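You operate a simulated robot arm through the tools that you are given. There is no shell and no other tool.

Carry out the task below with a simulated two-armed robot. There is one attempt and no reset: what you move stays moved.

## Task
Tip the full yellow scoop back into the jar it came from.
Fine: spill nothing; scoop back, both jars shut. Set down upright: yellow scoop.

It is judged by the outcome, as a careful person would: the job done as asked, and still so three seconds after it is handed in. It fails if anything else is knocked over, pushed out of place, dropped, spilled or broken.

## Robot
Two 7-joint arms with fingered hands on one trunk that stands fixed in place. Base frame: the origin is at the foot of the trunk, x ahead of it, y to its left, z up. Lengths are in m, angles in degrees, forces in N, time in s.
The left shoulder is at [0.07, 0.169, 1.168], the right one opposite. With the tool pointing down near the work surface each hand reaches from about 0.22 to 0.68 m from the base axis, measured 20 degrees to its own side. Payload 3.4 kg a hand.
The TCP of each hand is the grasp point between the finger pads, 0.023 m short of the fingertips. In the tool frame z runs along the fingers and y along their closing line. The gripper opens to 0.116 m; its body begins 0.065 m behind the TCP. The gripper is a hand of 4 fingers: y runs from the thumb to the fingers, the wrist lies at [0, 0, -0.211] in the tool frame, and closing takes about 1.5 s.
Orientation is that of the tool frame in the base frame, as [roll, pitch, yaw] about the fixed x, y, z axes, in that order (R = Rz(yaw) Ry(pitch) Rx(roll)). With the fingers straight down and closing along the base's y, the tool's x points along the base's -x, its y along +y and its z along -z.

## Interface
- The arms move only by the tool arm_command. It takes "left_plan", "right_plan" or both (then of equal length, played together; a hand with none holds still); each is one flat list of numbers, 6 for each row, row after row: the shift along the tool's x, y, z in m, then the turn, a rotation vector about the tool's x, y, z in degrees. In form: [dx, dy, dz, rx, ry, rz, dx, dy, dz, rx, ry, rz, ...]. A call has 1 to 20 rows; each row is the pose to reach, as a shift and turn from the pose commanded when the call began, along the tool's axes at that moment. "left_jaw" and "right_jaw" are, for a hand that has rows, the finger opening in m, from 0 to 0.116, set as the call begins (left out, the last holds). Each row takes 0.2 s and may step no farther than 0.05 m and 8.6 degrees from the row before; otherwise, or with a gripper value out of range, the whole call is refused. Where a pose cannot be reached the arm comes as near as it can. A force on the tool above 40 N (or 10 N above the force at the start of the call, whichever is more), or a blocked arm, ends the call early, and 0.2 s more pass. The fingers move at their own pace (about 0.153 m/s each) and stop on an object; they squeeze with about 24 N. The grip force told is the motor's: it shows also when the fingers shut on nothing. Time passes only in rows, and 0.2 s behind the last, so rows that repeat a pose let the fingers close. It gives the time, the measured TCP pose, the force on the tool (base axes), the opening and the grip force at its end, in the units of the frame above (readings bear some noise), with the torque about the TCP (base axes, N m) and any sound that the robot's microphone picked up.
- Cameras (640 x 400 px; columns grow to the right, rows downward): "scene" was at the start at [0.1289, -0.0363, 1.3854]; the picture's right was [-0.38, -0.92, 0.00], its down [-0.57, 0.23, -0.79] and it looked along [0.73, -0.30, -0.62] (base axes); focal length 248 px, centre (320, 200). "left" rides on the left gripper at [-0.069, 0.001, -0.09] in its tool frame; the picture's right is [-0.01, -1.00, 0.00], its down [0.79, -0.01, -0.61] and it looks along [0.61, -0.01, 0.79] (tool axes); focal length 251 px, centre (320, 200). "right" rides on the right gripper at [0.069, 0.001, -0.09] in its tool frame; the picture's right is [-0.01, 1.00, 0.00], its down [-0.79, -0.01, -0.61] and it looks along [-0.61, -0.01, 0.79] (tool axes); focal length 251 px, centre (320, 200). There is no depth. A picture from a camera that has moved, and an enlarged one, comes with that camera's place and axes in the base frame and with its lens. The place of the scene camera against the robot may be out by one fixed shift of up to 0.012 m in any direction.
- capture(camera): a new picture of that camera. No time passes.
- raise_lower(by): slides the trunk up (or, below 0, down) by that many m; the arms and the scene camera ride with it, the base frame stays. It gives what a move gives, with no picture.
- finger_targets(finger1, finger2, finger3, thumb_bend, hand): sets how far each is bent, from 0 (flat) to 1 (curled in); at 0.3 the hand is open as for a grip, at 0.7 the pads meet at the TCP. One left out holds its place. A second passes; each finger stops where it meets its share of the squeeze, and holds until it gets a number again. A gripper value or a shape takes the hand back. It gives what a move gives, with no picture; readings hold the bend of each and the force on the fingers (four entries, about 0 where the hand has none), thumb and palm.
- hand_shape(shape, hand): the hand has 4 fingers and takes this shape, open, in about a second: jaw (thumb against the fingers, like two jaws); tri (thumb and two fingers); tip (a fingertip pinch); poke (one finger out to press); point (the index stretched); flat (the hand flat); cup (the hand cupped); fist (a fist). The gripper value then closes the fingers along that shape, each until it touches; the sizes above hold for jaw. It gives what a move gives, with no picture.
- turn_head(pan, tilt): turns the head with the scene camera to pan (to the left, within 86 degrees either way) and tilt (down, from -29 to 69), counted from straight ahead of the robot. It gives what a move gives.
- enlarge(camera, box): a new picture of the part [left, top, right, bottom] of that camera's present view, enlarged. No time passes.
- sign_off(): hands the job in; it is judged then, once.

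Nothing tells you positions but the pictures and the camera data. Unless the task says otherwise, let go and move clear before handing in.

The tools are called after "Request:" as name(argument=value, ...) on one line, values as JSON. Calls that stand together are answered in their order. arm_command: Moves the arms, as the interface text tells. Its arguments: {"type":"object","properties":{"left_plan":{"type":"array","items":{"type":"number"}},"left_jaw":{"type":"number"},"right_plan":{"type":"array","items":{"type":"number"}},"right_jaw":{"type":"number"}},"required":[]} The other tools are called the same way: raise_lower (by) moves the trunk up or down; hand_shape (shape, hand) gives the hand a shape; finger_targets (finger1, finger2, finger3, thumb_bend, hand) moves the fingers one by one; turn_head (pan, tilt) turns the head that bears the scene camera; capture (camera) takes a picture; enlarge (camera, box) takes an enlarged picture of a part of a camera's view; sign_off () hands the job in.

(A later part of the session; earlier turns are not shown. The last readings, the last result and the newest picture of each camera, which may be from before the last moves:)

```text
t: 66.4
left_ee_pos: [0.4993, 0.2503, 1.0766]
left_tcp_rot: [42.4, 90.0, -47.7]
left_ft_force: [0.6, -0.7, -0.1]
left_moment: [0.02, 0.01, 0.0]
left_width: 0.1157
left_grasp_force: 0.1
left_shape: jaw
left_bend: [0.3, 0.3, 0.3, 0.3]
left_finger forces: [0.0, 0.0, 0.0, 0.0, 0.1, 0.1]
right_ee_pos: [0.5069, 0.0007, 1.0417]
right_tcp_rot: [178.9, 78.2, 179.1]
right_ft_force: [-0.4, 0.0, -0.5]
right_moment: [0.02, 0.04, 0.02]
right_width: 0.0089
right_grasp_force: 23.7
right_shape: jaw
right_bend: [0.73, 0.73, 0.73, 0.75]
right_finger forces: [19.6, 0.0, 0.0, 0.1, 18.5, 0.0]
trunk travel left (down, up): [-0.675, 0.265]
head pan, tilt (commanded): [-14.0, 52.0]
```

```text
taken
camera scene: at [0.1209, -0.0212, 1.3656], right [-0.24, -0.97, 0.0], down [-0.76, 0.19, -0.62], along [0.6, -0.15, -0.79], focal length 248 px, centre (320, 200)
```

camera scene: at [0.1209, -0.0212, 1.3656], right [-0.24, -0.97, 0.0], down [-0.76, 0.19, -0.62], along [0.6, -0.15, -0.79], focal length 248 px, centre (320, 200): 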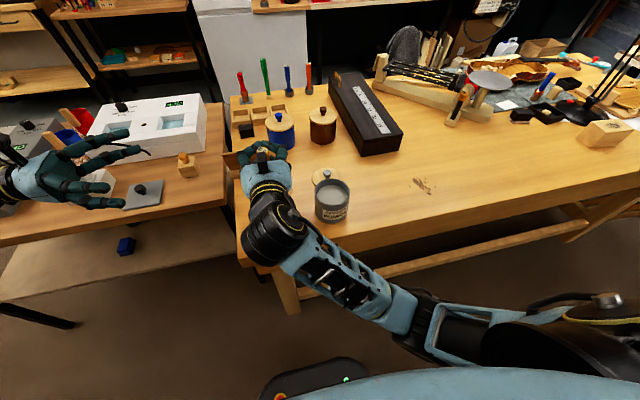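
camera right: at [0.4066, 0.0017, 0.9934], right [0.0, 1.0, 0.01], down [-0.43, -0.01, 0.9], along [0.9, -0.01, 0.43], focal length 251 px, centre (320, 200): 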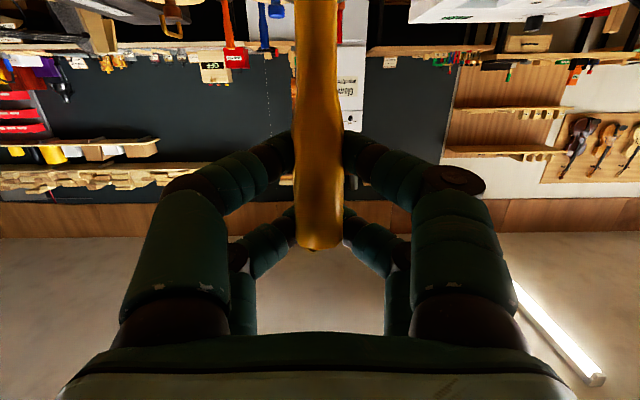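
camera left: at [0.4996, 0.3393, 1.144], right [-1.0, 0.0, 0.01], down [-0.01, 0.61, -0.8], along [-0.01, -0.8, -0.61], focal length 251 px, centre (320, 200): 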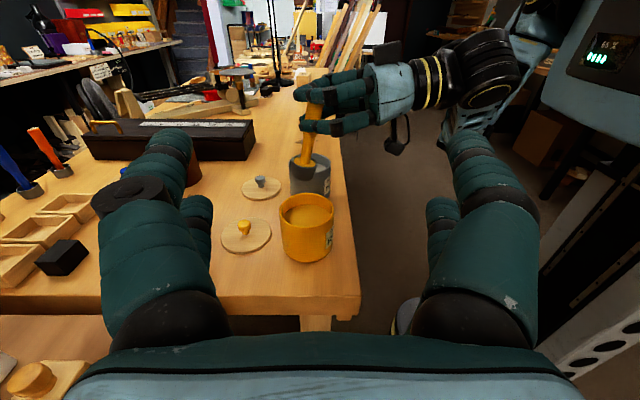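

This is an excellent side view. I'll zoom in on the cup and handle.

Request:
enlarge(camera="left", box=[250, 60, 410, 270])

Request:
enlarge(camera="left", box=[270, 80, 350, 200])

```text
1.90 times, centred on (330, 165) of left
camera zoom: at [0.4996, 0.3393, 1.144], right [-1.0, 0.0, 0.01], down [-0.01, 0.61, -0.8], along [-0.01, -0.8, -0.61], focal length 479 px, centre (301, 267)
```

zoom: 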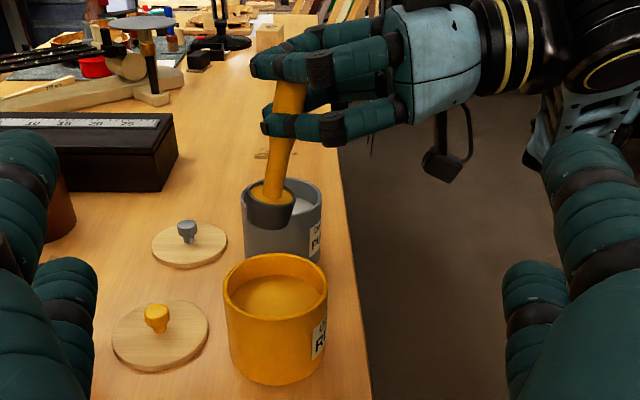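

```text
3.33 times, centred on (310, 140) of left
camera zoom: at [0.4996, 0.3393, 1.144], right [-1.0, 0.0, 0.01], down [-0.01, 0.61, -0.8], along [-0.01, -0.8, -0.61], focal length 838 px, centre (353, 400)
```

zoom: 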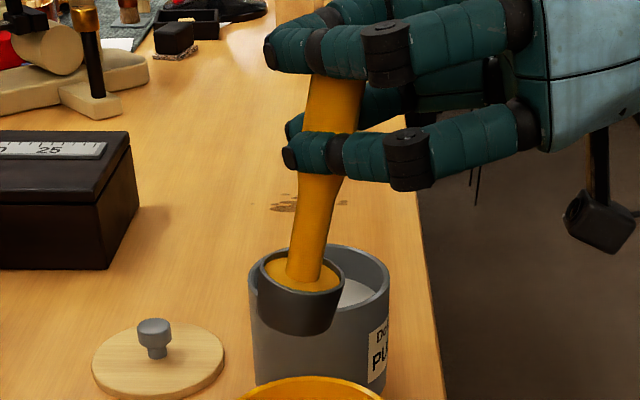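

The cup is well placed over the jar (about x 0.519, y 0.00, rim z 0.962), but the scoop leans about 8° toward the robot because its top slid slightly in the grip. Nothing has spilled. I'll gently level it by pitching the hand and bring it a little lower over the mouth.

Request:
arm_command(right_plan=[0.0009, 0, 0.0014, 0, 0.85, 0, 0.0026, 0, 0.0042, 0, 2.55, 0, 0.0044, 0, 0.007, 0, 4.25, 0, 0.0061, 0, 0.0098, 0, 5.95, 0, 0.0078, 0, 0.0126, 0, 7.65, 0, 0.0087, 0, 0.014, 0, 8.5, 0, 0.0087, 0, 0.014, 0, 8.5, 0])

Request:
enlarge(camera="left", box=[250, 80, 370, 260])

```text
t: 68.0
left_ee_pos: [0.5007, 0.2502, 1.0756]
left_tcp_rot: [-162.2, 89.9, 107.8]
left_ft_force: [-0.1, -0.5, -0.6]
left_moment: [0.01, 0.0, 0.02]
left_width: 0.1157
left_grasp_force: 0.1
left_shape: jaw
left_bend: [0.3, 0.3, 0.3, 0.3]
left_finger forces: [0.0, 0.0, 0.0, 0.0, 0.0, 0.0]
right_ee_pos: [0.5198, -0.0001, 1.0306]
right_tcp_rot: [179.5, 69.6, 179.6]
right_ft_force: [0.8, -0.1, -0.9]
right_moment: [0.0, -0.01, -0.01]
right_width: 0.0094
right_grasp_force: 24.0
right_shape: jaw
right_bend: [0.73, 0.73, 0.73, 0.75]
right_finger forces: [19.3, 0.1, 0.1, 0.0, 18.6, 0.0]
trunk travel left (down, up): [-0.675, 0.265]
head pan, tilt (commanded): [-14.0, 52.0]
```

```text
2.22 times, centred on (310, 170) of left
camera zoom: at [0.5005, 0.3388, 1.1441], right [-1.0, 0.0, 0.01], down [-0.01, 0.61, -0.8], along [-0.01, -0.8, -0.61], focal length 559 px, centre (342, 267)
```

zoom: 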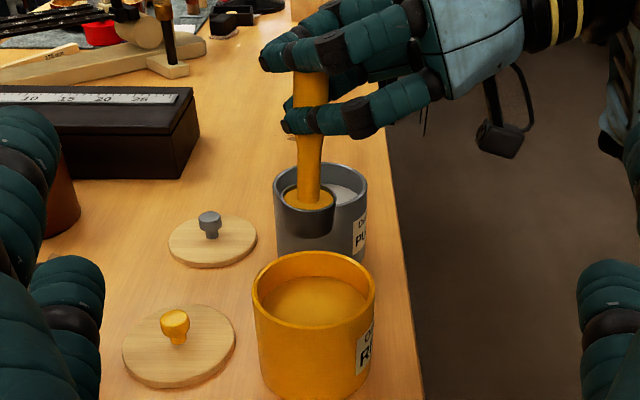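

The scoop is level again and centred over the resin jar (cup rim ≈ (0.521, 0.00, 0.947)). I'll begin tipping slowly toward +y, pivoting about the cup mouth and lowering a little, and pause at 45° to check.

Request:
arm_command(right_plan=[0.004, 0.0073, 0.0015, 1.74, 0, -4.69, 0.0087, 0.0145, 0.0032, 3.49, 0, -9.37, 0.014, 0.0216, 0.0052, 5.23, 0, -14.06, 0.0197, 0.0286, 0.0073, 6.97, 0, -18.75, 0.0261, 0.0353, 0.0097, 8.72, 0, -23.43, 0.033, 0.0418, 0.0123, 10.46, 0, -28.12, 0.0404, 0.048, 0.015, 12.2, 0, -32.81, 0.0474, 0.0537, 0.0176, 13.94, 0, -37.49, 0.052, 0.0591, 0.0193, 15.69, 0, -42.18])

Request:
enlarge(camera="left", box=[250, 80, 370, 260])

Request:
enlarge(camera="scene", box=[200, 120, 360, 250])

```text
t: 70.0
left_ee_pos: [0.5004, 0.2496, 1.078]
left_tcp_rot: [172.2, 90.0, 82.3]
left_ft_force: [0.0, 0.0, -0.2]
left_moment: [-0.05, -0.02, 0.04]
left_width: 0.1159
left_grasp_force: 0.0
left_shape: jaw
left_bend: [0.3, 0.3, 0.3, 0.3]
left_finger forces: [0.1, 0.0, 0.0, 0.1, 0.0, 0.0]
right_ee_pos: [0.5214, 0.055, 0.9728]
right_tcp_rot: [-108.9, 41.0, -117.6]
right_ft_force: [0.3, -0.2, -1.2]
right_moment: [0.06, -0.03, 0.01]
right_width: 0.0091
right_grasp_force: 24.1
right_shape: jaw
right_bend: [0.73, 0.73, 0.73, 0.75]
right_finger forces: [17.0, 0.0, 0.1, 0.1, 17.8, 0.0]
trunk travel left (down, up): [-0.675, 0.265]
head pan, tilt (commanded): [-14.0, 52.0]
```

```text
2.22 times, centred on (310, 170) of left
camera zoom: at [0.5007, 0.339, 1.144], right [-1.0, 0.0, 0.01], down [-0.01, 0.61, -0.8], along [-0.01, -0.8, -0.61], focal length 559 px, centre (342, 267)
```

zoom: 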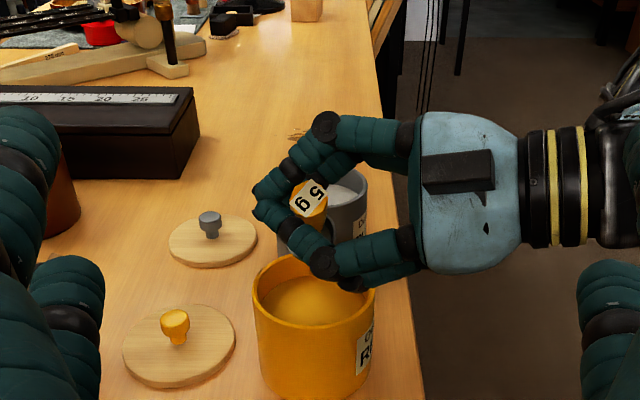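

```text
3.08 times, centred on (280, 185) of scene
camera zoom: at [0.1222, -0.0213, 1.3655], right [-0.24, -0.97, 0.0], down [-0.76, 0.19, -0.62], along [0.6, -0.15, -0.79], focal length 765 px, centre (443, 246)
```

zoom: 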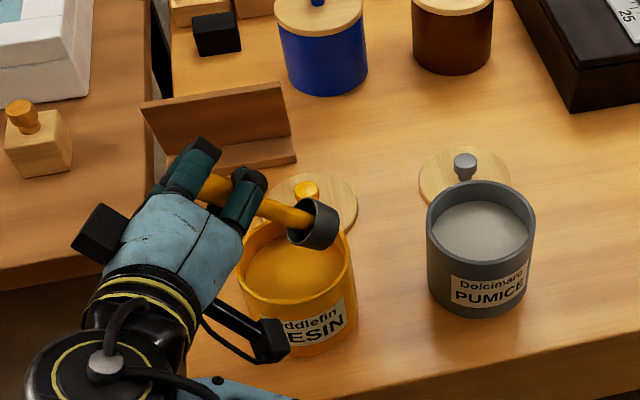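

It's tracking well with the cup right over the resin jar's mouth and the grip steady. I'll continue to about 100°.

Request:
arm_command(right_plan=[0.0003, 0.0073, 0.0001, 1.74, 0, -4.69, 0.0011, 0.0145, 0.0004, 3.49, 0, -9.37, 0.0027, 0.0216, 0.001, 5.23, 0, -14.06, 0.0047, 0.0286, 0.0018, 6.97, 0, -18.75, 0.0073, 0.0354, 0.0027, 8.72, 0, -23.43, 0.0098, 0.0412, 0.0036, 10.46, 0, -28.12, 0.0122, 0.0458, 0.0045, 12.2, 0, -32.81, 0.0143, 0.0495, 0.0053, 13.94, 0, -37.49, 0.0163, 0.052, 0.0061, 15.69, 0, -42.18, 0.0187, 0.0542, 0.007, 17.43, 0, -46.87, 0.0215, 0.0557, 0.008, 19.17, 0, -51.55, 0.0215, 0.0557, 0.008, 19.17, 0, -51.55, 0.0215, 0.0557, 0.008, 19.17, 0, -51.55])

Request:
enlarge(camera="left", box=[250, 80, 370, 260])

Request:
enlarge(camera="scene", box=[200, 120, 360, 250])

Request:
capture(camera="right")

```text
t: 71.7
left_ee_pos: [0.4977, 0.2497, 1.078]
left_tcp_rot: [79.8, 89.7, -10.2]
left_ft_force: [0.9, -0.8, -0.4]
left_moment: [0.08, -0.02, -0.01]
left_width: 0.1159
left_grasp_force: 0.0
left_shape: jaw
left_bend: [0.3, 0.3, 0.3, 0.3]
left_finger forces: [0.0, 0.0, 0.1, 0.0, 0.0, 0.0]
right_ee_pos: [0.5366, 0.0376, 0.9167]
right_tcp_rot: [-89.5, 3.9, -113.0]
right_ft_force: [-1.9, 7.1, 27.4]
right_moment: [0.28, 1.31, -0.24]
right_width: 0.0066
right_grasp_force: 24.3
right_shape: jaw
right_bend: [0.74, 0.73, 0.73, 0.77]
right_finger forces: [25.7, 0.0, 0.0, 0.1, 0.1, 0.1]
trunk travel left (down, up): [-0.675, 0.265]
head pan, tilt (commanded): [-14.0, 52.0]
stopped in row 8 (right hand): the force on the tool passed its limit at 44 N (the readings are from after the stop); the commanded pose is now the measured one
```

```text
2.22 times, centred on (310, 170) of left
camera zoom: at [0.4972, 0.3394, 1.1459], right [-1.0, 0.0, 0.01], down [0.0, 0.61, -0.8], along [0.0, -0.8, -0.61], focal length 559 px, centre (342, 267)
```

zoom: 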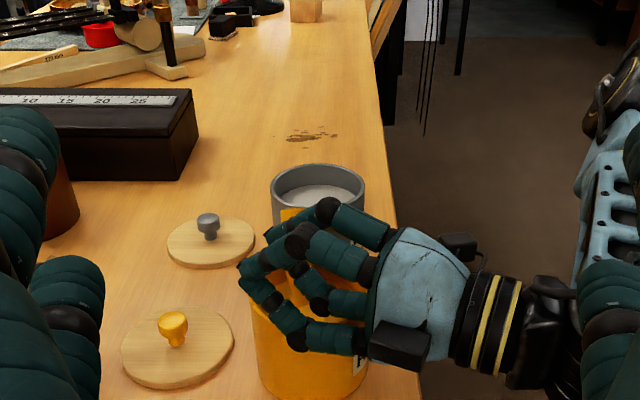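

```text
3.08 times, centred on (280, 185) of scene
camera zoom: at [0.1182, -0.0209, 1.3661], right [-0.24, -0.97, 0.0], down [-0.76, 0.19, -0.62], along [0.6, -0.15, -0.79], focal length 765 px, centre (443, 246)
```

zoom: 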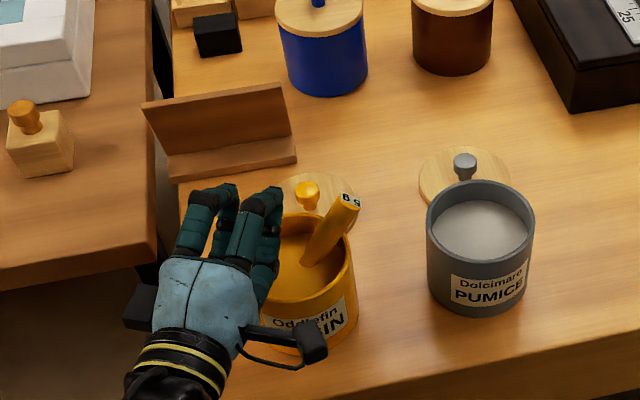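

```text
taken
camera right: at [0.4279, 0.0102, 0.9116], right [0.04, 0.07, -1.0], down [-0.25, 0.97, 0.06], along [0.97, 0.25, 0.05], focal length 251 px, centre (320, 200)
```

right: 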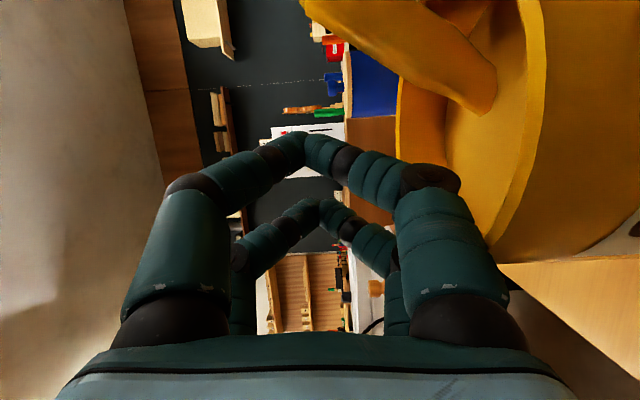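

The scoop slipped out of the grip and is now standing inside the resin jar, with its handle leaning out. The hand stopped against the jar rim. I'll look carefully at the whole situation before moving.

Request:
capture(camera="scene")

Request:
capture(camera="left")

Request:
enlarge(camera="scene", box=[235, 160, 325, 240])

Request:
enlarge(camera="left", box=[280, 140, 370, 260])

```text
taken
camera scene: at [0.1182, -0.0209, 1.3661], right [-0.24, -0.97, 0.0], down [-0.76, 0.19, -0.62], along [0.6, -0.15, -0.79], focal length 248 px, centre (320, 200)
```

scene: 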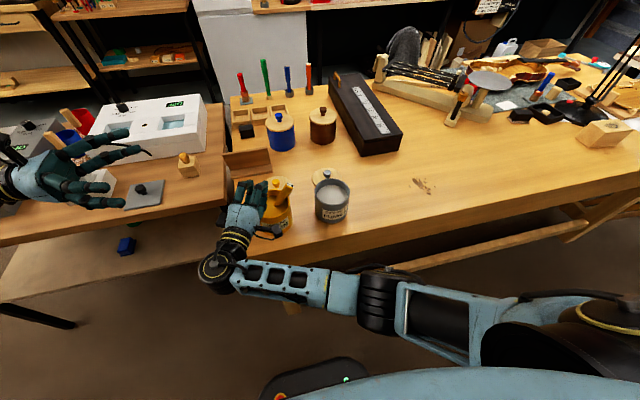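

```text
taken
camera left: at [0.4972, 0.3394, 1.1459], right [-1.0, 0.0, 0.01], down [0.0, 0.61, -0.8], along [0.0, -0.8, -0.61], focal length 251 px, centre (320, 200)
```

left: 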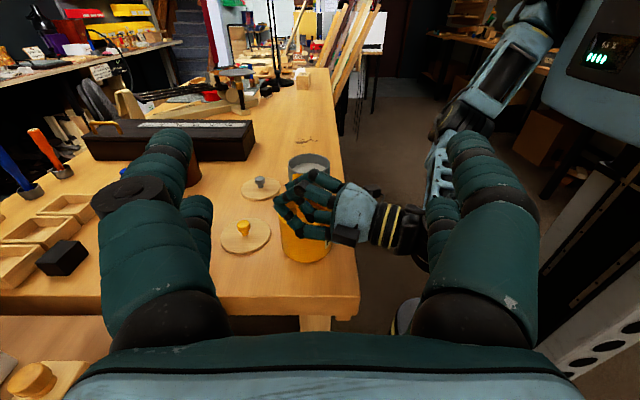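

```text
5.00 times, centred on (280, 200) of scene
camera zoom: at [0.1182, -0.0209, 1.3661], right [-0.24, -0.97, 0.0], down [-0.76, 0.19, -0.62], along [0.6, -0.15, -0.79], focal length 1243 px, centre (520, 200)
```

zoom: 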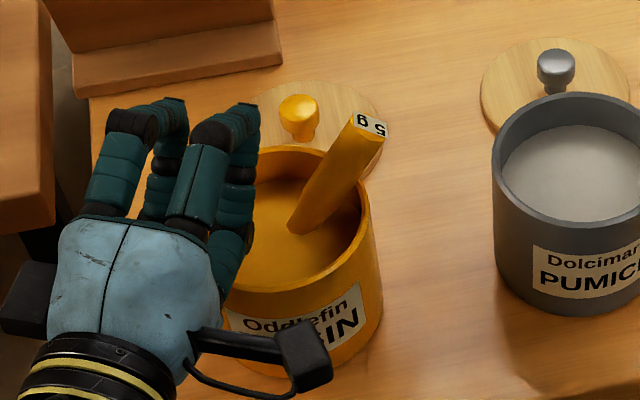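

```text
3.33 times, centred on (325, 200) of left
camera zoom: at [0.4972, 0.3394, 1.1459], right [-1.0, 0.0, 0.01], down [0.0, 0.61, -0.8], along [0.0, -0.8, -0.61], focal length 838 px, centre (303, 200)
```

zoom: 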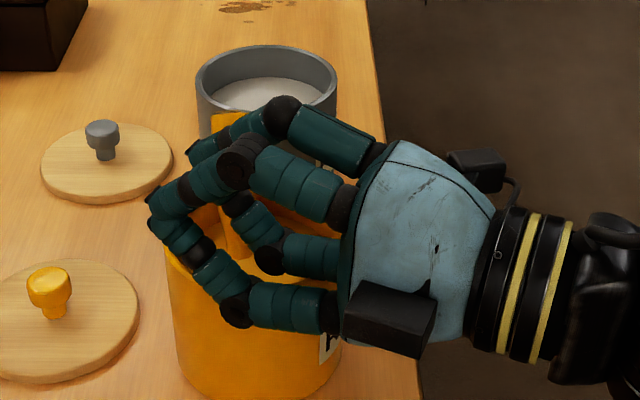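

No powder is visible on the table. The scoop's cup is in the resin and its handle leans on the rim. I'll ease the hand straight up off the rim a little first.

Request:
arm_command(right_plan=[-0.0003, -0.004, 0, 0, 0, 0, -0.0006, -0.008, 0.0001, 0, 0, 0, -0.001, -0.014, 0.0001, 0, 0, 0, -0.0014, -0.02, 0.0002, 0, 0, 0])

Request:
enlarge(camera="scene", box=[235, 160, 325, 240])

Request:
enlarge(camera="left", box=[270, 120, 370, 260])

```text
t: 72.7
left_ee_pos: [0.4999, 0.2491, 1.0771]
left_tcp_rot: [1.0, 90.0, -89.1]
left_ft_force: [0.9, -0.1, -1.6]
left_moment: [0.0, -0.03, -0.01]
left_width: 0.1159
left_grasp_force: 0.1
left_shape: jaw
left_bend: [0.3, 0.3, 0.3, 0.3]
left_finger forces: [0.1, 0.0, 0.1, 0.1, 0.0, 0.1]
right_ee_pos: [0.537, 0.0372, 0.9308]
right_tcp_rot: [-90.3, 3.6, -113.0]
right_ft_force: [0.0, 0.4, 0.2]
right_moment: [-0.01, 0.01, -0.04]
right_width: 0.0065
right_grasp_force: 23.6
right_shape: jaw
right_bend: [0.74, 0.73, 0.73, 0.77]
right_finger forces: [0.0, 0.1, 0.0, 0.1, 0.0, 0.0]
trunk travel left (down, up): [-0.675, 0.265]
head pan, tilt (commanded): [-14.0, 52.0]
```

```text
5.00 times, centred on (280, 200) of scene
camera zoom: at [0.1222, -0.0216, 1.3655], right [-0.24, -0.97, 0.0], down [-0.76, 0.19, -0.62], along [0.6, -0.15, -0.79], focal length 1243 px, centre (520, 200)
```

zoom: 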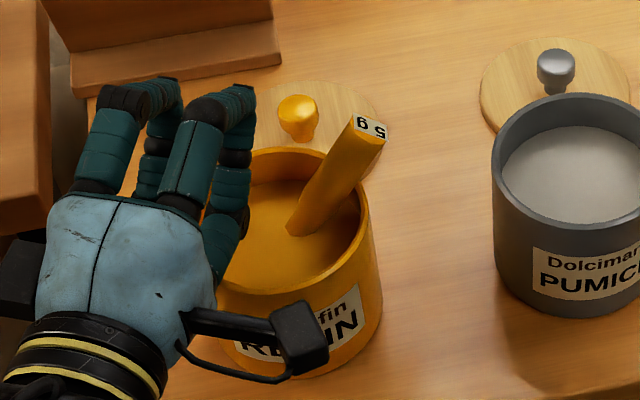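

```text
2.86 times, centred on (320, 190) of left
camera zoom: at [0.5007, 0.3387, 1.144], right [-1.0, 0.0, 0.01], down [-0.01, 0.61, -0.8], along [-0.01, -0.8, -0.61], focal length 718 px, centre (320, 229)
```

zoom: 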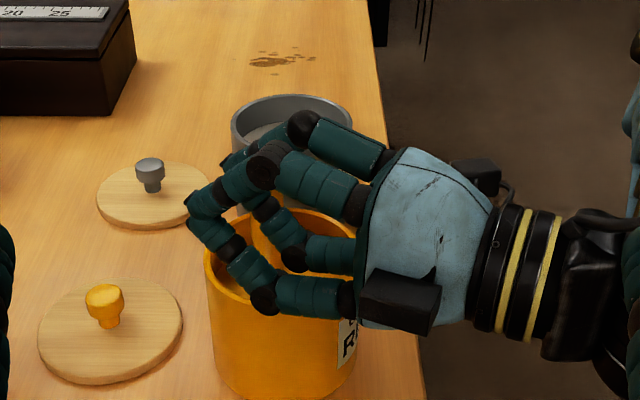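

The hand is clear of the jar and nothing else moved. I'll raise it well up and away, then inspect the jar from above.

Request:
arm_command(right_plan=[-0.002, -0.03, 0.0003, 0, 0, 0, -0.004, -0.06, 0.0005, 0, 0, 0, -0.006, -0.09, 0.0008, 0, 0, 0, -0.0082, -0.12, 0.001, 0, 0, 0])

Request:
capture(camera="left")

Request:
enlarge(camera="left", box=[230, 120, 390, 270])

Request:
enlarge(camera="scene", box=[225, 150, 345, 250])

```text
t: 73.7
left_ee_pos: [0.4998, 0.2502, 1.0757]
left_tcp_rot: [-162.6, 90.0, 107.3]
left_ft_force: [-0.1, 0.8, -0.2]
left_moment: [0.01, -0.02, 0.01]
left_width: 0.1159
left_grasp_force: 0.1
left_shape: jaw
left_bend: [0.3, 0.3, 0.3, 0.3]
left_finger forces: [0.0, 0.1, 0.0, 0.1, 0.1, 0.1]
right_ee_pos: [0.5395, 0.0326, 1.0477]
right_tcp_rot: [-90.0, 3.1, -113.4]
right_ft_force: [1.5, -0.6, -0.1]
right_moment: [-0.02, -0.03, 0.02]
right_width: 0.0064
right_grasp_force: 24.2
right_shape: jaw
right_bend: [0.74, 0.73, 0.73, 0.77]
right_finger forces: [0.0, 0.1, 0.1, 0.1, 0.0, 0.1]
trunk travel left (down, up): [-0.675, 0.265]
head pan, tilt (commanded): [-14.0, 52.0]
```

```text
taken
camera left: at [0.5004, 0.339, 1.1441], right [-1.0, 0.0, 0.01], down [-0.01, 0.61, -0.8], along [-0.01, -0.8, -0.61], focal length 251 px, centre (320, 200)
```

left: 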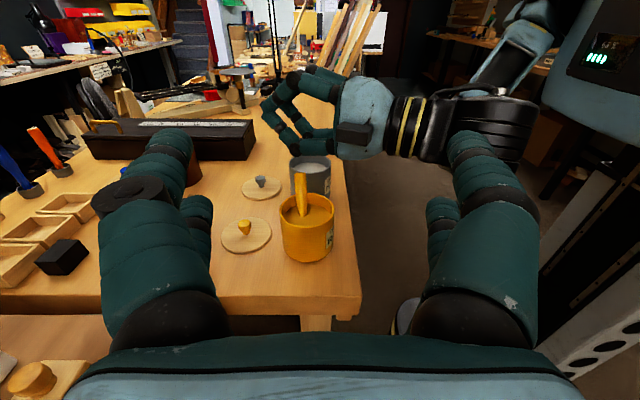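

```text
2.67 times, centred on (310, 195) of left
camera zoom: at [0.5004, 0.339, 1.1441], right [-1.0, 0.0, 0.01], down [-0.01, 0.61, -0.8], along [-0.01, -0.8, -0.61], focal length 670 px, centre (347, 213)
```

zoom: 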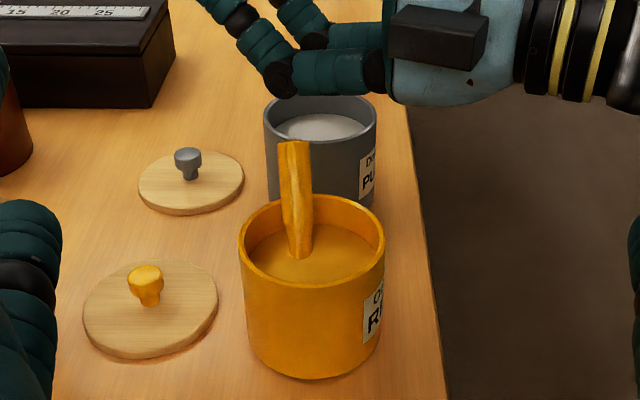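

```text
4.00 times, centred on (285, 200) of scene
camera zoom: at [0.1219, -0.0212, 1.3655], right [-0.24, -0.97, 0.0], down [-0.76, 0.19, -0.62], along [0.6, -0.15, -0.79], focal length 994 px, centre (460, 200)
```

zoom: 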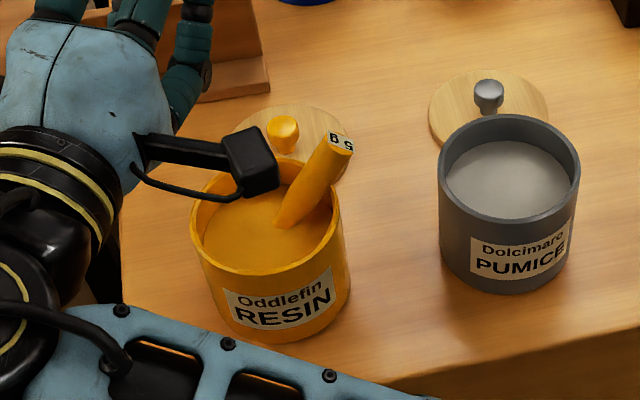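

The scoop rests in the resin, leaning about 39° toward the grey jar, with its handle top near (0.532, −0.044, 0.91). The table looks clean. The first pinch failed because the fingertips converge and squeezed the handle toward the palm, so I'll study the finger postures in free air to find a better grip.

Request:
finger_targets(hand="right", finger1=0.6, finger2=0.6, finger3=0.6, thumb_bend=0.6)

Request:
capture(camera="right")

Request:
finger_targets(hand="right", finger1=0.7, finger2=0.7, finger3=0.7, thumb_bend=0.7)

Request:
capture(camera="right")

Request:
enlarge(camera="left", box=[230, 40, 430, 180])

```text
t: 74.7
left_ee_pos: [0.5002, 0.2489, 1.0764]
left_tcp_rot: [23.4, 89.9, -66.7]
left_ft_force: [0.7, 0.1, -0.2]
left_moment: [0.0, -0.02, 0.01]
left_width: 0.116
left_grasp_force: 0.1
left_shape: jaw
left_bend: [0.3, 0.3, 0.3, 0.3]
left_finger forces: [0.1, 0.0, 0.1, 0.0, 0.0, 0.0]
right_ee_pos: [0.5402, 0.0323, 1.0507]
right_tcp_rot: [-89.8, 3.4, -113.4]
right_ft_force: [-1.1, -0.1, 0.6]
right_moment: [-0.03, 0.03, 0.0]
right_width: 0.0284
right_grasp_force: 0.1
right_shape: fingers
right_bend: [0.6, 0.6, 0.6, 0.6]
right_finger forces: [0.0, 0.0, 0.1, 0.1, 0.0, 0.0]
trunk travel left (down, up): [-0.675, 0.265]
head pan, tilt (commanded): [-14.0, 52.0]
```

```text
taken
camera right: at [0.4314, 0.0069, 1.0464], right [0.03, 0.06, -1.0], down [-0.24, 0.97, 0.05], along [0.97, 0.24, 0.04], focal length 251 px, centre (320, 200)
```

right: 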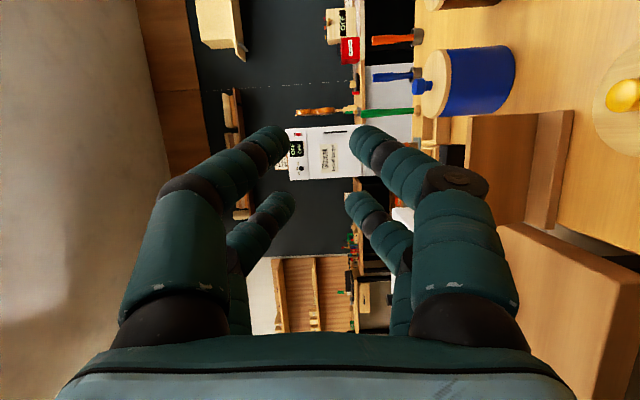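

```text
t: 75.7
left_ee_pos: [0.5006, 0.2491, 1.0759]
left_tcp_rot: [-157.7, 89.9, 112.3]
left_ft_force: [0.4, 0.2, 0.3]
left_moment: [0.0, -0.01, 0.01]
left_width: 0.1159
left_grasp_force: 0.1
left_shape: jaw
left_bend: [0.3, 0.3, 0.3, 0.3]
left_finger forces: [0.0, 0.0, 0.0, 0.0, 0.0, 0.1]
right_ee_pos: [0.5411, 0.0341, 1.0507]
right_tcp_rot: [-89.9, 3.3, -113.3]
right_ft_force: [0.4, 0.6, -0.2]
right_moment: [0.0, 0.01, 0.01]
right_width: 0.0017
right_grasp_force: 0.0
right_shape: fingers
right_bend: [0.7, 0.7, 0.7, 0.7]
right_finger forces: [0.1, 0.0, 0.0, 0.0, 0.0, 0.0]
trunk travel left (down, up): [-0.675, 0.265]
head pan, tilt (commanded): [-14.0, 52.0]
```

```text
taken
camera right: at [0.4312, 0.0073, 1.0463], right [0.03, 0.06, -1.0], down [-0.24, 0.97, 0.05], along [0.97, 0.24, 0.04], focal length 251 px, centre (320, 200)
```

right: 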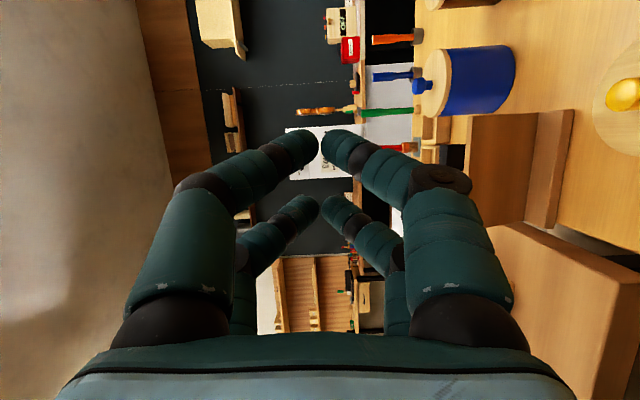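

```text
2.86 times, centred on (330, 110) of left
camera zoom: at [0.5004, 0.3389, 1.1441], right [-1.0, 0.0, 0.01], down [-0.01, 0.61, -0.8], along [-0.01, -0.8, -0.61], focal length 718 px, centre (291, 457)
```

zoom: 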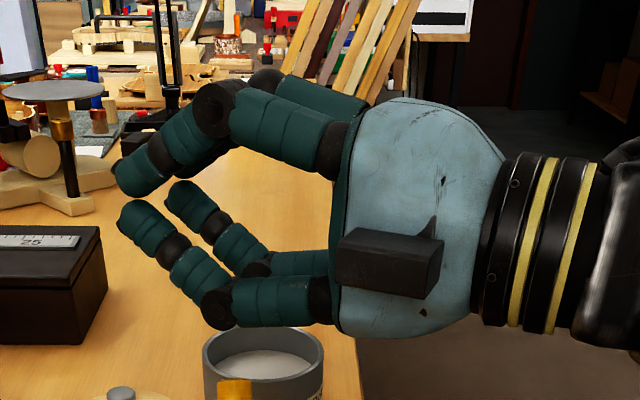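

The tips meet in a V, so a handle sitting inside the V gets pushed out. I'll test whether the "flat" or "cup" shapes close with straighter, more parallel fingers.

Request:
hand_shape(hand="right", shape="flat")

Request:
arm_command(right_plan=[0, 0, 0, 0, 0, 0, 0, 0, 0, 0, 0, 0, 0, 0, 0, 0, 0, 0, 0, 0, 0, 0, 0, 0, 0, 0, 0, 0, 0, 0, 0, 0, 0, 0, 0, 0, 0, 0, 0, 0, 0, 0], right_jaw=0.02)

Request:
enlarge(camera="left", box=[230, 40, 430, 180])

Request:
hand_shape(hand="right", shape="cup")

Request:
arm_command(right_plan=[0, 0, 0, 0, 0, 0, 0, 0, 0, 0, 0, 0, 0, 0, 0, 0, 0, 0, 0, 0, 0, 0, 0, 0, 0, 0, 0, 0, 0, 0, 0, 0, 0, 0, 0, 0, 0, 0, 0, 0, 0, 0], right_jaw=0.02)

Request:
enlarge(camera="left", box=[230, 40, 430, 180])

```text
t: 76.6
left_ee_pos: [0.4995, 0.2492, 1.0764]
left_tcp_rot: [-157.1, 90.0, 112.8]
left_ft_force: [-0.1, 0.8, 0.5]
left_moment: [0.02, 0.0, -0.01]
left_width: 0.1162
left_grasp_force: 0.1
left_shape: jaw
left_bend: [0.3, 0.3, 0.3, 0.3]
left_finger forces: [0.0, 0.0, 0.1, 0.0, 0.1, 0.0]
right_ee_pos: [0.5397, 0.0337, 1.0501]
right_tcp_rot: [-90.0, 3.2, -113.4]
right_ft_force: [0.3, -0.3, 0.4]
right_moment: [0.02, -0.01, 0.0]
right_width: 0.0
right_grasp_force: 0.1
right_shape: flat
right_bend: [0.0, 0.0, 0.0, 0.0]
right_finger forces: [0.0, 0.1, 0.0, 0.0, 0.0, 0.0]
trunk travel left (down, up): [-0.675, 0.265]
head pan, tilt (commanded): [-14.0, 52.0]
```

```text
t: 78.2
left_ee_pos: [0.4997, 0.2486, 1.0765]
left_tcp_rot: [-157.7, 89.9, 112.3]
left_ft_force: [-0.6, -0.3, 0.1]
left_moment: [0.02, 0.0, 0.05]
left_width: 0.1159
left_grasp_force: 0.1
left_shape: jaw
left_bend: [0.3, 0.3, 0.3, 0.3]
left_finger forces: [0.0, 0.0, 0.0, 0.1, 0.1, 0.0]
right_ee_pos: [0.5402, 0.0334, 1.0517]
right_tcp_rot: [-89.9, 3.3, -113.3]
right_ft_force: [-1.1, 1.1, 0.4]
right_moment: [-0.02, -0.03, 0.0]
right_width: 0.0001
right_grasp_force: 0.0
right_shape: flat
right_bend: [0.0, 0.0, 0.0, 0.0]
right_finger forces: [0.1, 0.0, 0.0, 0.0, 0.1, 0.1]
trunk travel left (down, up): [-0.675, 0.265]
head pan, tilt (commanded): [-14.0, 52.0]
```

```text
2.86 times, centred on (330, 110) of left
camera zoom: at [0.5004, 0.3389, 1.1441], right [-1.0, 0.0, 0.01], down [-0.01, 0.61, -0.8], along [-0.01, -0.8, -0.61], focal length 718 px, centre (291, 457)
```

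zoom: 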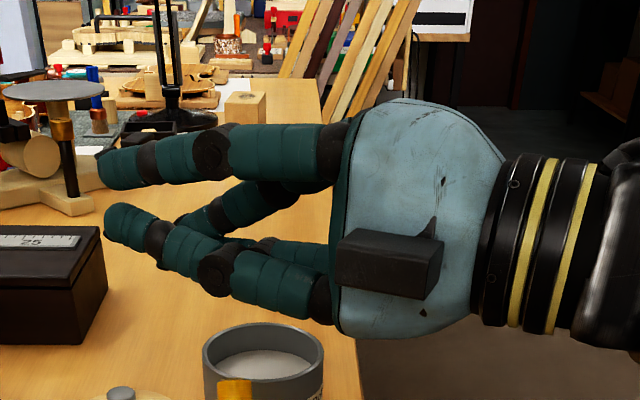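

```text
t: 79.1
left_ee_pos: [0.5003, 0.2485, 1.0768]
left_tcp_rot: [22.9, 90.0, -67.0]
left_ft_force: [0.0, 0.4, -0.6]
left_moment: [-0.03, 0.0, -0.01]
left_width: 0.116
left_grasp_force: 0.1
left_shape: jaw
left_bend: [0.3, 0.3, 0.3, 0.3]
left_finger forces: [0.0, 0.0, 0.1, 0.1, 0.0, 0.0]
right_ee_pos: [0.5402, 0.0344, 1.0503]
right_tcp_rot: [-89.9, 3.4, -113.4]
right_ft_force: [0.4, 0.2, -0.5]
right_moment: [-0.05, 0.0, 0.02]
right_width: 0.0599
right_grasp_force: 0.0
right_shape: cup
right_bend: [0.0, 0.0, 0.0, 0.0]
right_finger forces: [0.0, 0.1, 0.1, 0.0, 0.1, 0.1]
trunk travel left (down, up): [-0.675, 0.265]
head pan, tilt (commanded): [-14.0, 52.0]
```

```text
t: 80.7
left_ee_pos: [0.5, 0.2486, 1.0763]
left_tcp_rot: [21.3, 90.0, -68.7]
left_ft_force: [0.0, 1.2, -1.4]
left_moment: [0.0, -0.02, 0.0]
left_width: 0.116
left_grasp_force: 0.0
left_shape: jaw
left_bend: [0.3, 0.3, 0.3, 0.3]
left_finger forces: [0.1, 0.1, 0.0, 0.0, 0.0, 0.0]
right_ee_pos: [0.5399, 0.0337, 1.0509]
right_tcp_rot: [-90.0, 3.3, -113.3]
right_ft_force: [0.0, 0.1, 0.5]
right_moment: [-0.01, -0.01, 0.01]
right_width: 0.049
right_grasp_force: 0.1
right_shape: cup
right_bend: [0.0, 0.0, 0.0, 0.0]
right_finger forces: [0.0, 0.0, 0.0, 0.0, 0.0, 0.1]
trunk travel left (down, up): [-0.675, 0.265]
head pan, tilt (commanded): [-14.0, 52.0]
```

```text
2.86 times, centred on (330, 110) of left
camera zoom: at [0.5004, 0.3389, 1.1441], right [-1.0, 0.0, 0.01], down [-0.01, 0.61, -0.8], along [-0.01, -0.8, -0.61], focal length 718 px, centre (291, 457)
```

zoom: 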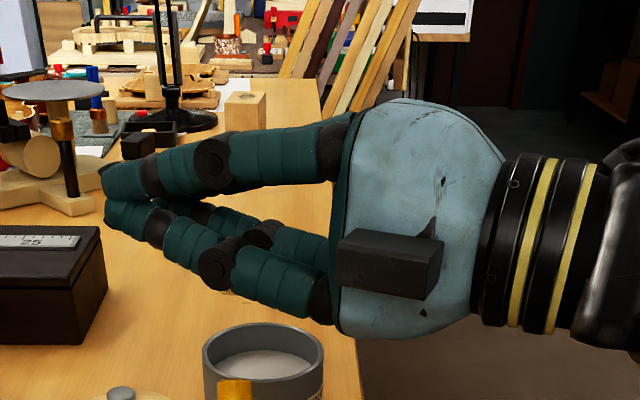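

The "cup" shape closes with much straighter fingers, which suits a handle better. I'll look at it through the wrist camera, both open and fully closed.

Request:
capture(camera="right")

Request:
arm_command(right_plan=[0, 0, 0, 0, 0, 0, 0, 0, 0, 0, 0, 0, 0, 0, 0, 0, 0, 0, 0, 0, 0, 0, 0, 0, 0, 0, 0, 0, 0, 0, 0, 0, 0, 0, 0, 0, 0, 0, 0, 0, 0, 0], right_jaw=0.0)

Request:
capture(camera="right")

Request:
arm_command(right_plan=[0, 0, 0, 0, 0, 0, 0, 0, 0, 0, 0, 0, 0, 0, 0, 0, 0, 0, 0, 0, 0, 0, 0, 0, 0, 0, 0, 0, 0, 0, 0, 0, 0, 0, 0, 0, 0, 0, 0, 0, 0, 0], right_jaw=0.116)

Request:
capture(camera="right")

Request:
enlarge(camera="left", box=[230, 40, 430, 180])

```text
taken
camera right: at [0.4311, 0.0072, 1.0461], right [0.03, 0.06, -1.0], down [-0.24, 0.97, 0.05], along [0.97, 0.24, 0.04], focal length 251 px, centre (320, 200)
```

right: 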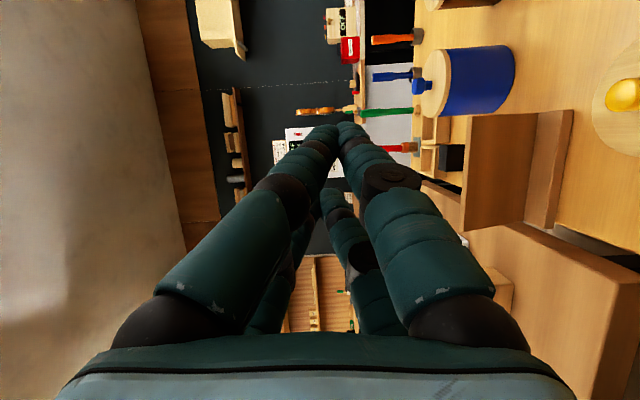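

```text
t: 82.3
left_ee_pos: [0.5003, 0.2482, 1.0763]
left_tcp_rot: [22.9, 90.0, -67.2]
left_ft_force: [0.6, 1.0, -0.1]
left_moment: [0.03, 0.01, -0.01]
left_width: 0.116
left_grasp_force: 0.1
left_shape: jaw
left_bend: [0.3, 0.3, 0.3, 0.3]
left_finger forces: [0.1, 0.0, 0.1, 0.1, 0.1, 0.1]
right_ee_pos: [0.539, 0.0339, 1.0499]
right_tcp_rot: [-89.9, 3.4, -113.4]
right_ft_force: [0.2, 1.1, -0.3]
right_moment: [0.01, -0.01, 0.01]
right_width: 0.0507
right_grasp_force: 24.0
right_shape: cup
right_bend: [0.0, 0.0, 0.0, 0.0]
right_finger forces: [0.0, 0.0, 0.0, 0.0, 0.1, 0.1]
trunk travel left (down, up): [-0.675, 0.265]
head pan, tilt (commanded): [-14.0, 52.0]
```

```text
taken
camera right: at [0.4311, 0.0072, 1.0461], right [0.03, 0.06, -1.0], down [-0.24, 0.97, 0.05], along [0.97, 0.24, 0.04], focal length 251 px, centre (320, 200)
```

right: 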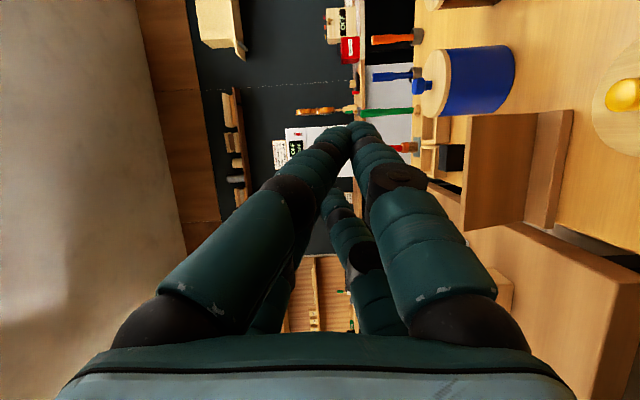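

```text
t: 83.9
left_ee_pos: [0.5001, 0.2493, 1.0765]
left_tcp_rot: [-156.3, 90.0, 113.6]
left_ft_force: [0.1, 0.3, 0.1]
left_moment: [0.01, -0.01, 0.01]
left_width: 0.1157
left_grasp_force: 0.1
left_shape: jaw
left_bend: [0.3, 0.3, 0.3, 0.3]
left_finger forces: [0.0, 0.1, 0.0, 0.0, 0.1, 0.0]
right_ee_pos: [0.5399, 0.0338, 1.0513]
right_tcp_rot: [-90.0, 3.4, -113.5]
right_ft_force: [0.4, -0.6, 0.3]
right_moment: [-0.02, 0.03, -0.01]
right_width: 0.0593
right_grasp_force: 0.0
right_shape: cup
right_bend: [0.0, 0.0, 0.0, 0.0]
right_finger forces: [0.0, 0.0, 0.0, 0.1, 0.0, 0.1]
trunk travel left (down, up): [-0.675, 0.265]
head pan, tilt (commanded): [-14.0, 52.0]
```

```text
taken
camera right: at [0.4311, 0.0072, 1.0461], right [0.03, 0.06, -1.0], down [-0.24, 0.97, 0.05], along [0.97, 0.24, 0.04], focal length 251 px, centre (320, 200)
```

right: 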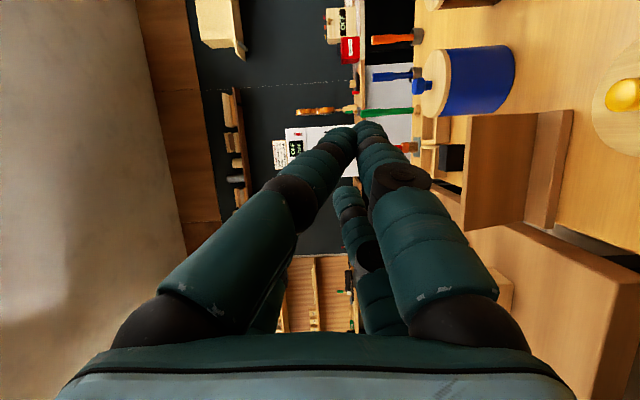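

```text
2.86 times, centred on (330, 110) of left
camera zoom: at [0.5004, 0.3389, 1.1442], right [-1.0, 0.0, 0.01], down [-0.01, 0.61, -0.8], along [-0.01, -0.8, -0.61], focal length 718 px, centre (291, 457)
```

zoom: 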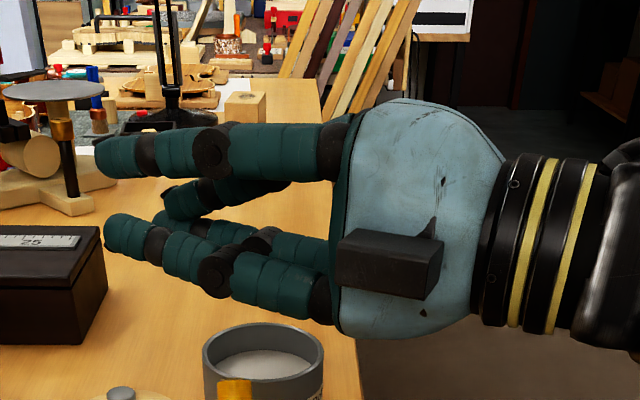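

Interesting: at bend 0 the fingers are straight and converge, so going from 0.3 down toward 0 should close them like straight tweezers. I'll check this with individual finger targets.

Request:
finger_targets(hand="right", finger1=0.15, finger2=0.15, finger3=0.15, thumb_bend=0.15)

Request:
capture(camera="right")

Request:
enlarge(camera="left", box=[230, 40, 430, 180])

Request:
finger_targets(hand="right", finger1=0.05, finger2=0.05, finger3=0.05, thumb_bend=0.05)

Request:
capture(camera="right")

Request:
enlarge(camera="left", box=[230, 40, 430, 180])

```text
t: 84.9
left_ee_pos: [0.4995, 0.2487, 1.0776]
left_tcp_rot: [-156.2, 89.9, 113.8]
left_ft_force: [-1.1, 0.3, 0.9]
left_moment: [0.03, 0.01, 0.02]
left_width: 0.1159
left_grasp_force: 0.0
left_shape: jaw
left_bend: [0.3, 0.3, 0.3, 0.3]
left_finger forces: [0.0, 0.0, 0.1, 0.1, 0.0, 0.0]
right_ee_pos: [0.5404, 0.0333, 1.0503]
right_tcp_rot: [-89.8, 3.3, -113.4]
right_ft_force: [0.2, -0.7, 0.4]
right_moment: [0.01, 0.0, 0.01]
right_width: 0.1443
right_grasp_force: 0.0
right_shape: fingers
right_bend: [0.15, 0.15, 0.15, 0.15]
right_finger forces: [0.0, 0.0, 0.0, 0.1, 0.0, 0.0]
trunk travel left (down, up): [-0.675, 0.265]
head pan, tilt (commanded): [-14.0, 52.0]
```

```text
taken
camera right: at [0.4311, 0.0072, 1.0461], right [0.03, 0.06, -1.0], down [-0.24, 0.97, 0.05], along [0.97, 0.24, 0.04], focal length 251 px, centre (320, 200)
```

right: 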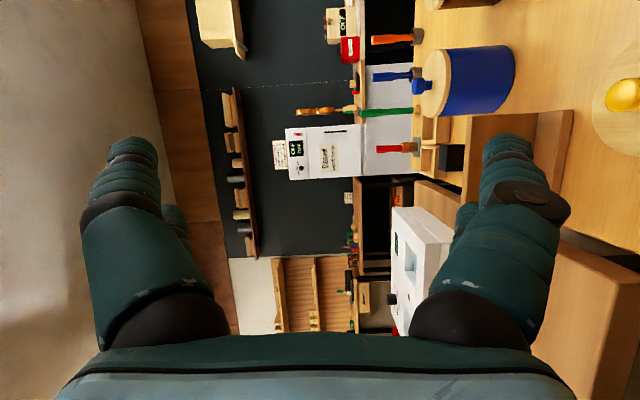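

```text
2.86 times, centred on (330, 110) of left
camera zoom: at [0.5004, 0.3389, 1.1442], right [-1.0, 0.0, 0.01], down [-0.01, 0.61, -0.8], along [-0.01, -0.8, -0.61], focal length 718 px, centre (291, 457)
```

zoom: 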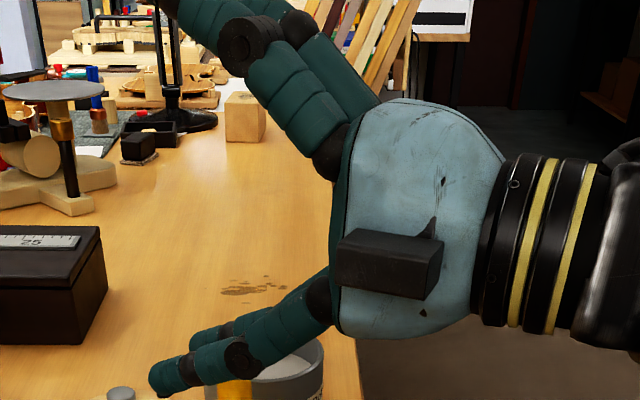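

```text
t: 85.9
left_ee_pos: [0.4998, 0.2492, 1.0767]
left_tcp_rot: [-156.9, 90.0, 113.0]
left_ft_force: [-0.9, 0.1, 0.1]
left_moment: [0.01, -0.05, -0.02]
left_width: 0.1158
left_grasp_force: 0.0
left_shape: jaw
left_bend: [0.3, 0.3, 0.3, 0.3]
left_finger forces: [0.1, 0.0, 0.0, 0.0, 0.0, 0.0]
right_ee_pos: [0.5392, 0.0332, 1.0502]
right_tcp_rot: [-89.9, 3.2, -113.3]
right_ft_force: [-0.5, -0.3, -1.0]
right_moment: [0.0, 0.0, 0.02]
right_width: 0.1607
right_grasp_force: 0.1
right_shape: fingers
right_bend: [0.05, 0.05, 0.05, 0.05]
right_finger forces: [0.1, 0.0, 0.0, 0.1, 0.0, 0.1]
trunk travel left (down, up): [-0.675, 0.265]
head pan, tilt (commanded): [-14.0, 52.0]
```

```text
taken
camera right: at [0.4311, 0.0072, 1.0461], right [0.03, 0.06, -1.0], down [-0.24, 0.97, 0.05], along [0.97, 0.24, 0.04], focal length 251 px, centre (320, 200)
```

right: 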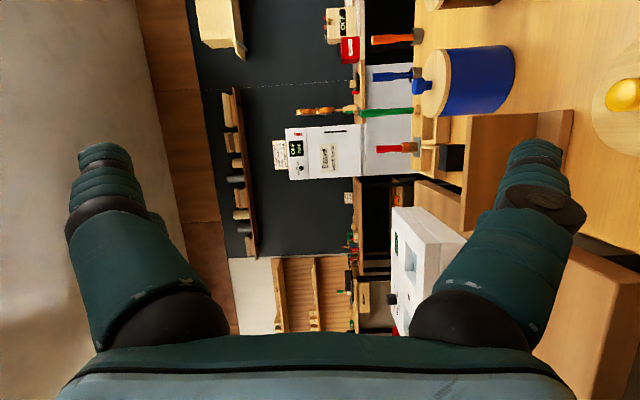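

```text
2.86 times, centred on (330, 110) of left
camera zoom: at [0.5004, 0.3389, 1.1442], right [-1.0, 0.0, 0.01], down [-0.01, 0.61, -0.8], along [-0.01, -0.8, -0.61], focal length 718 px, centre (291, 457)
```

zoom: 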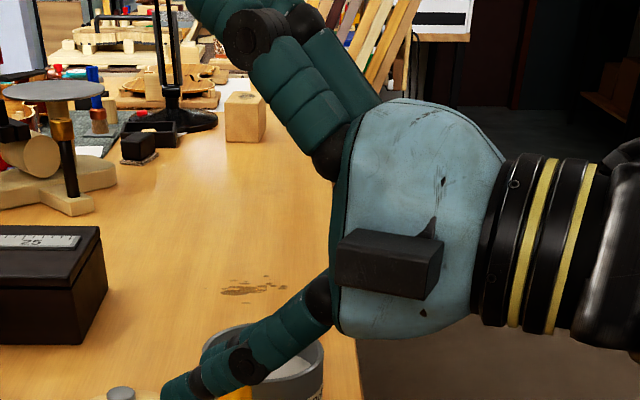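

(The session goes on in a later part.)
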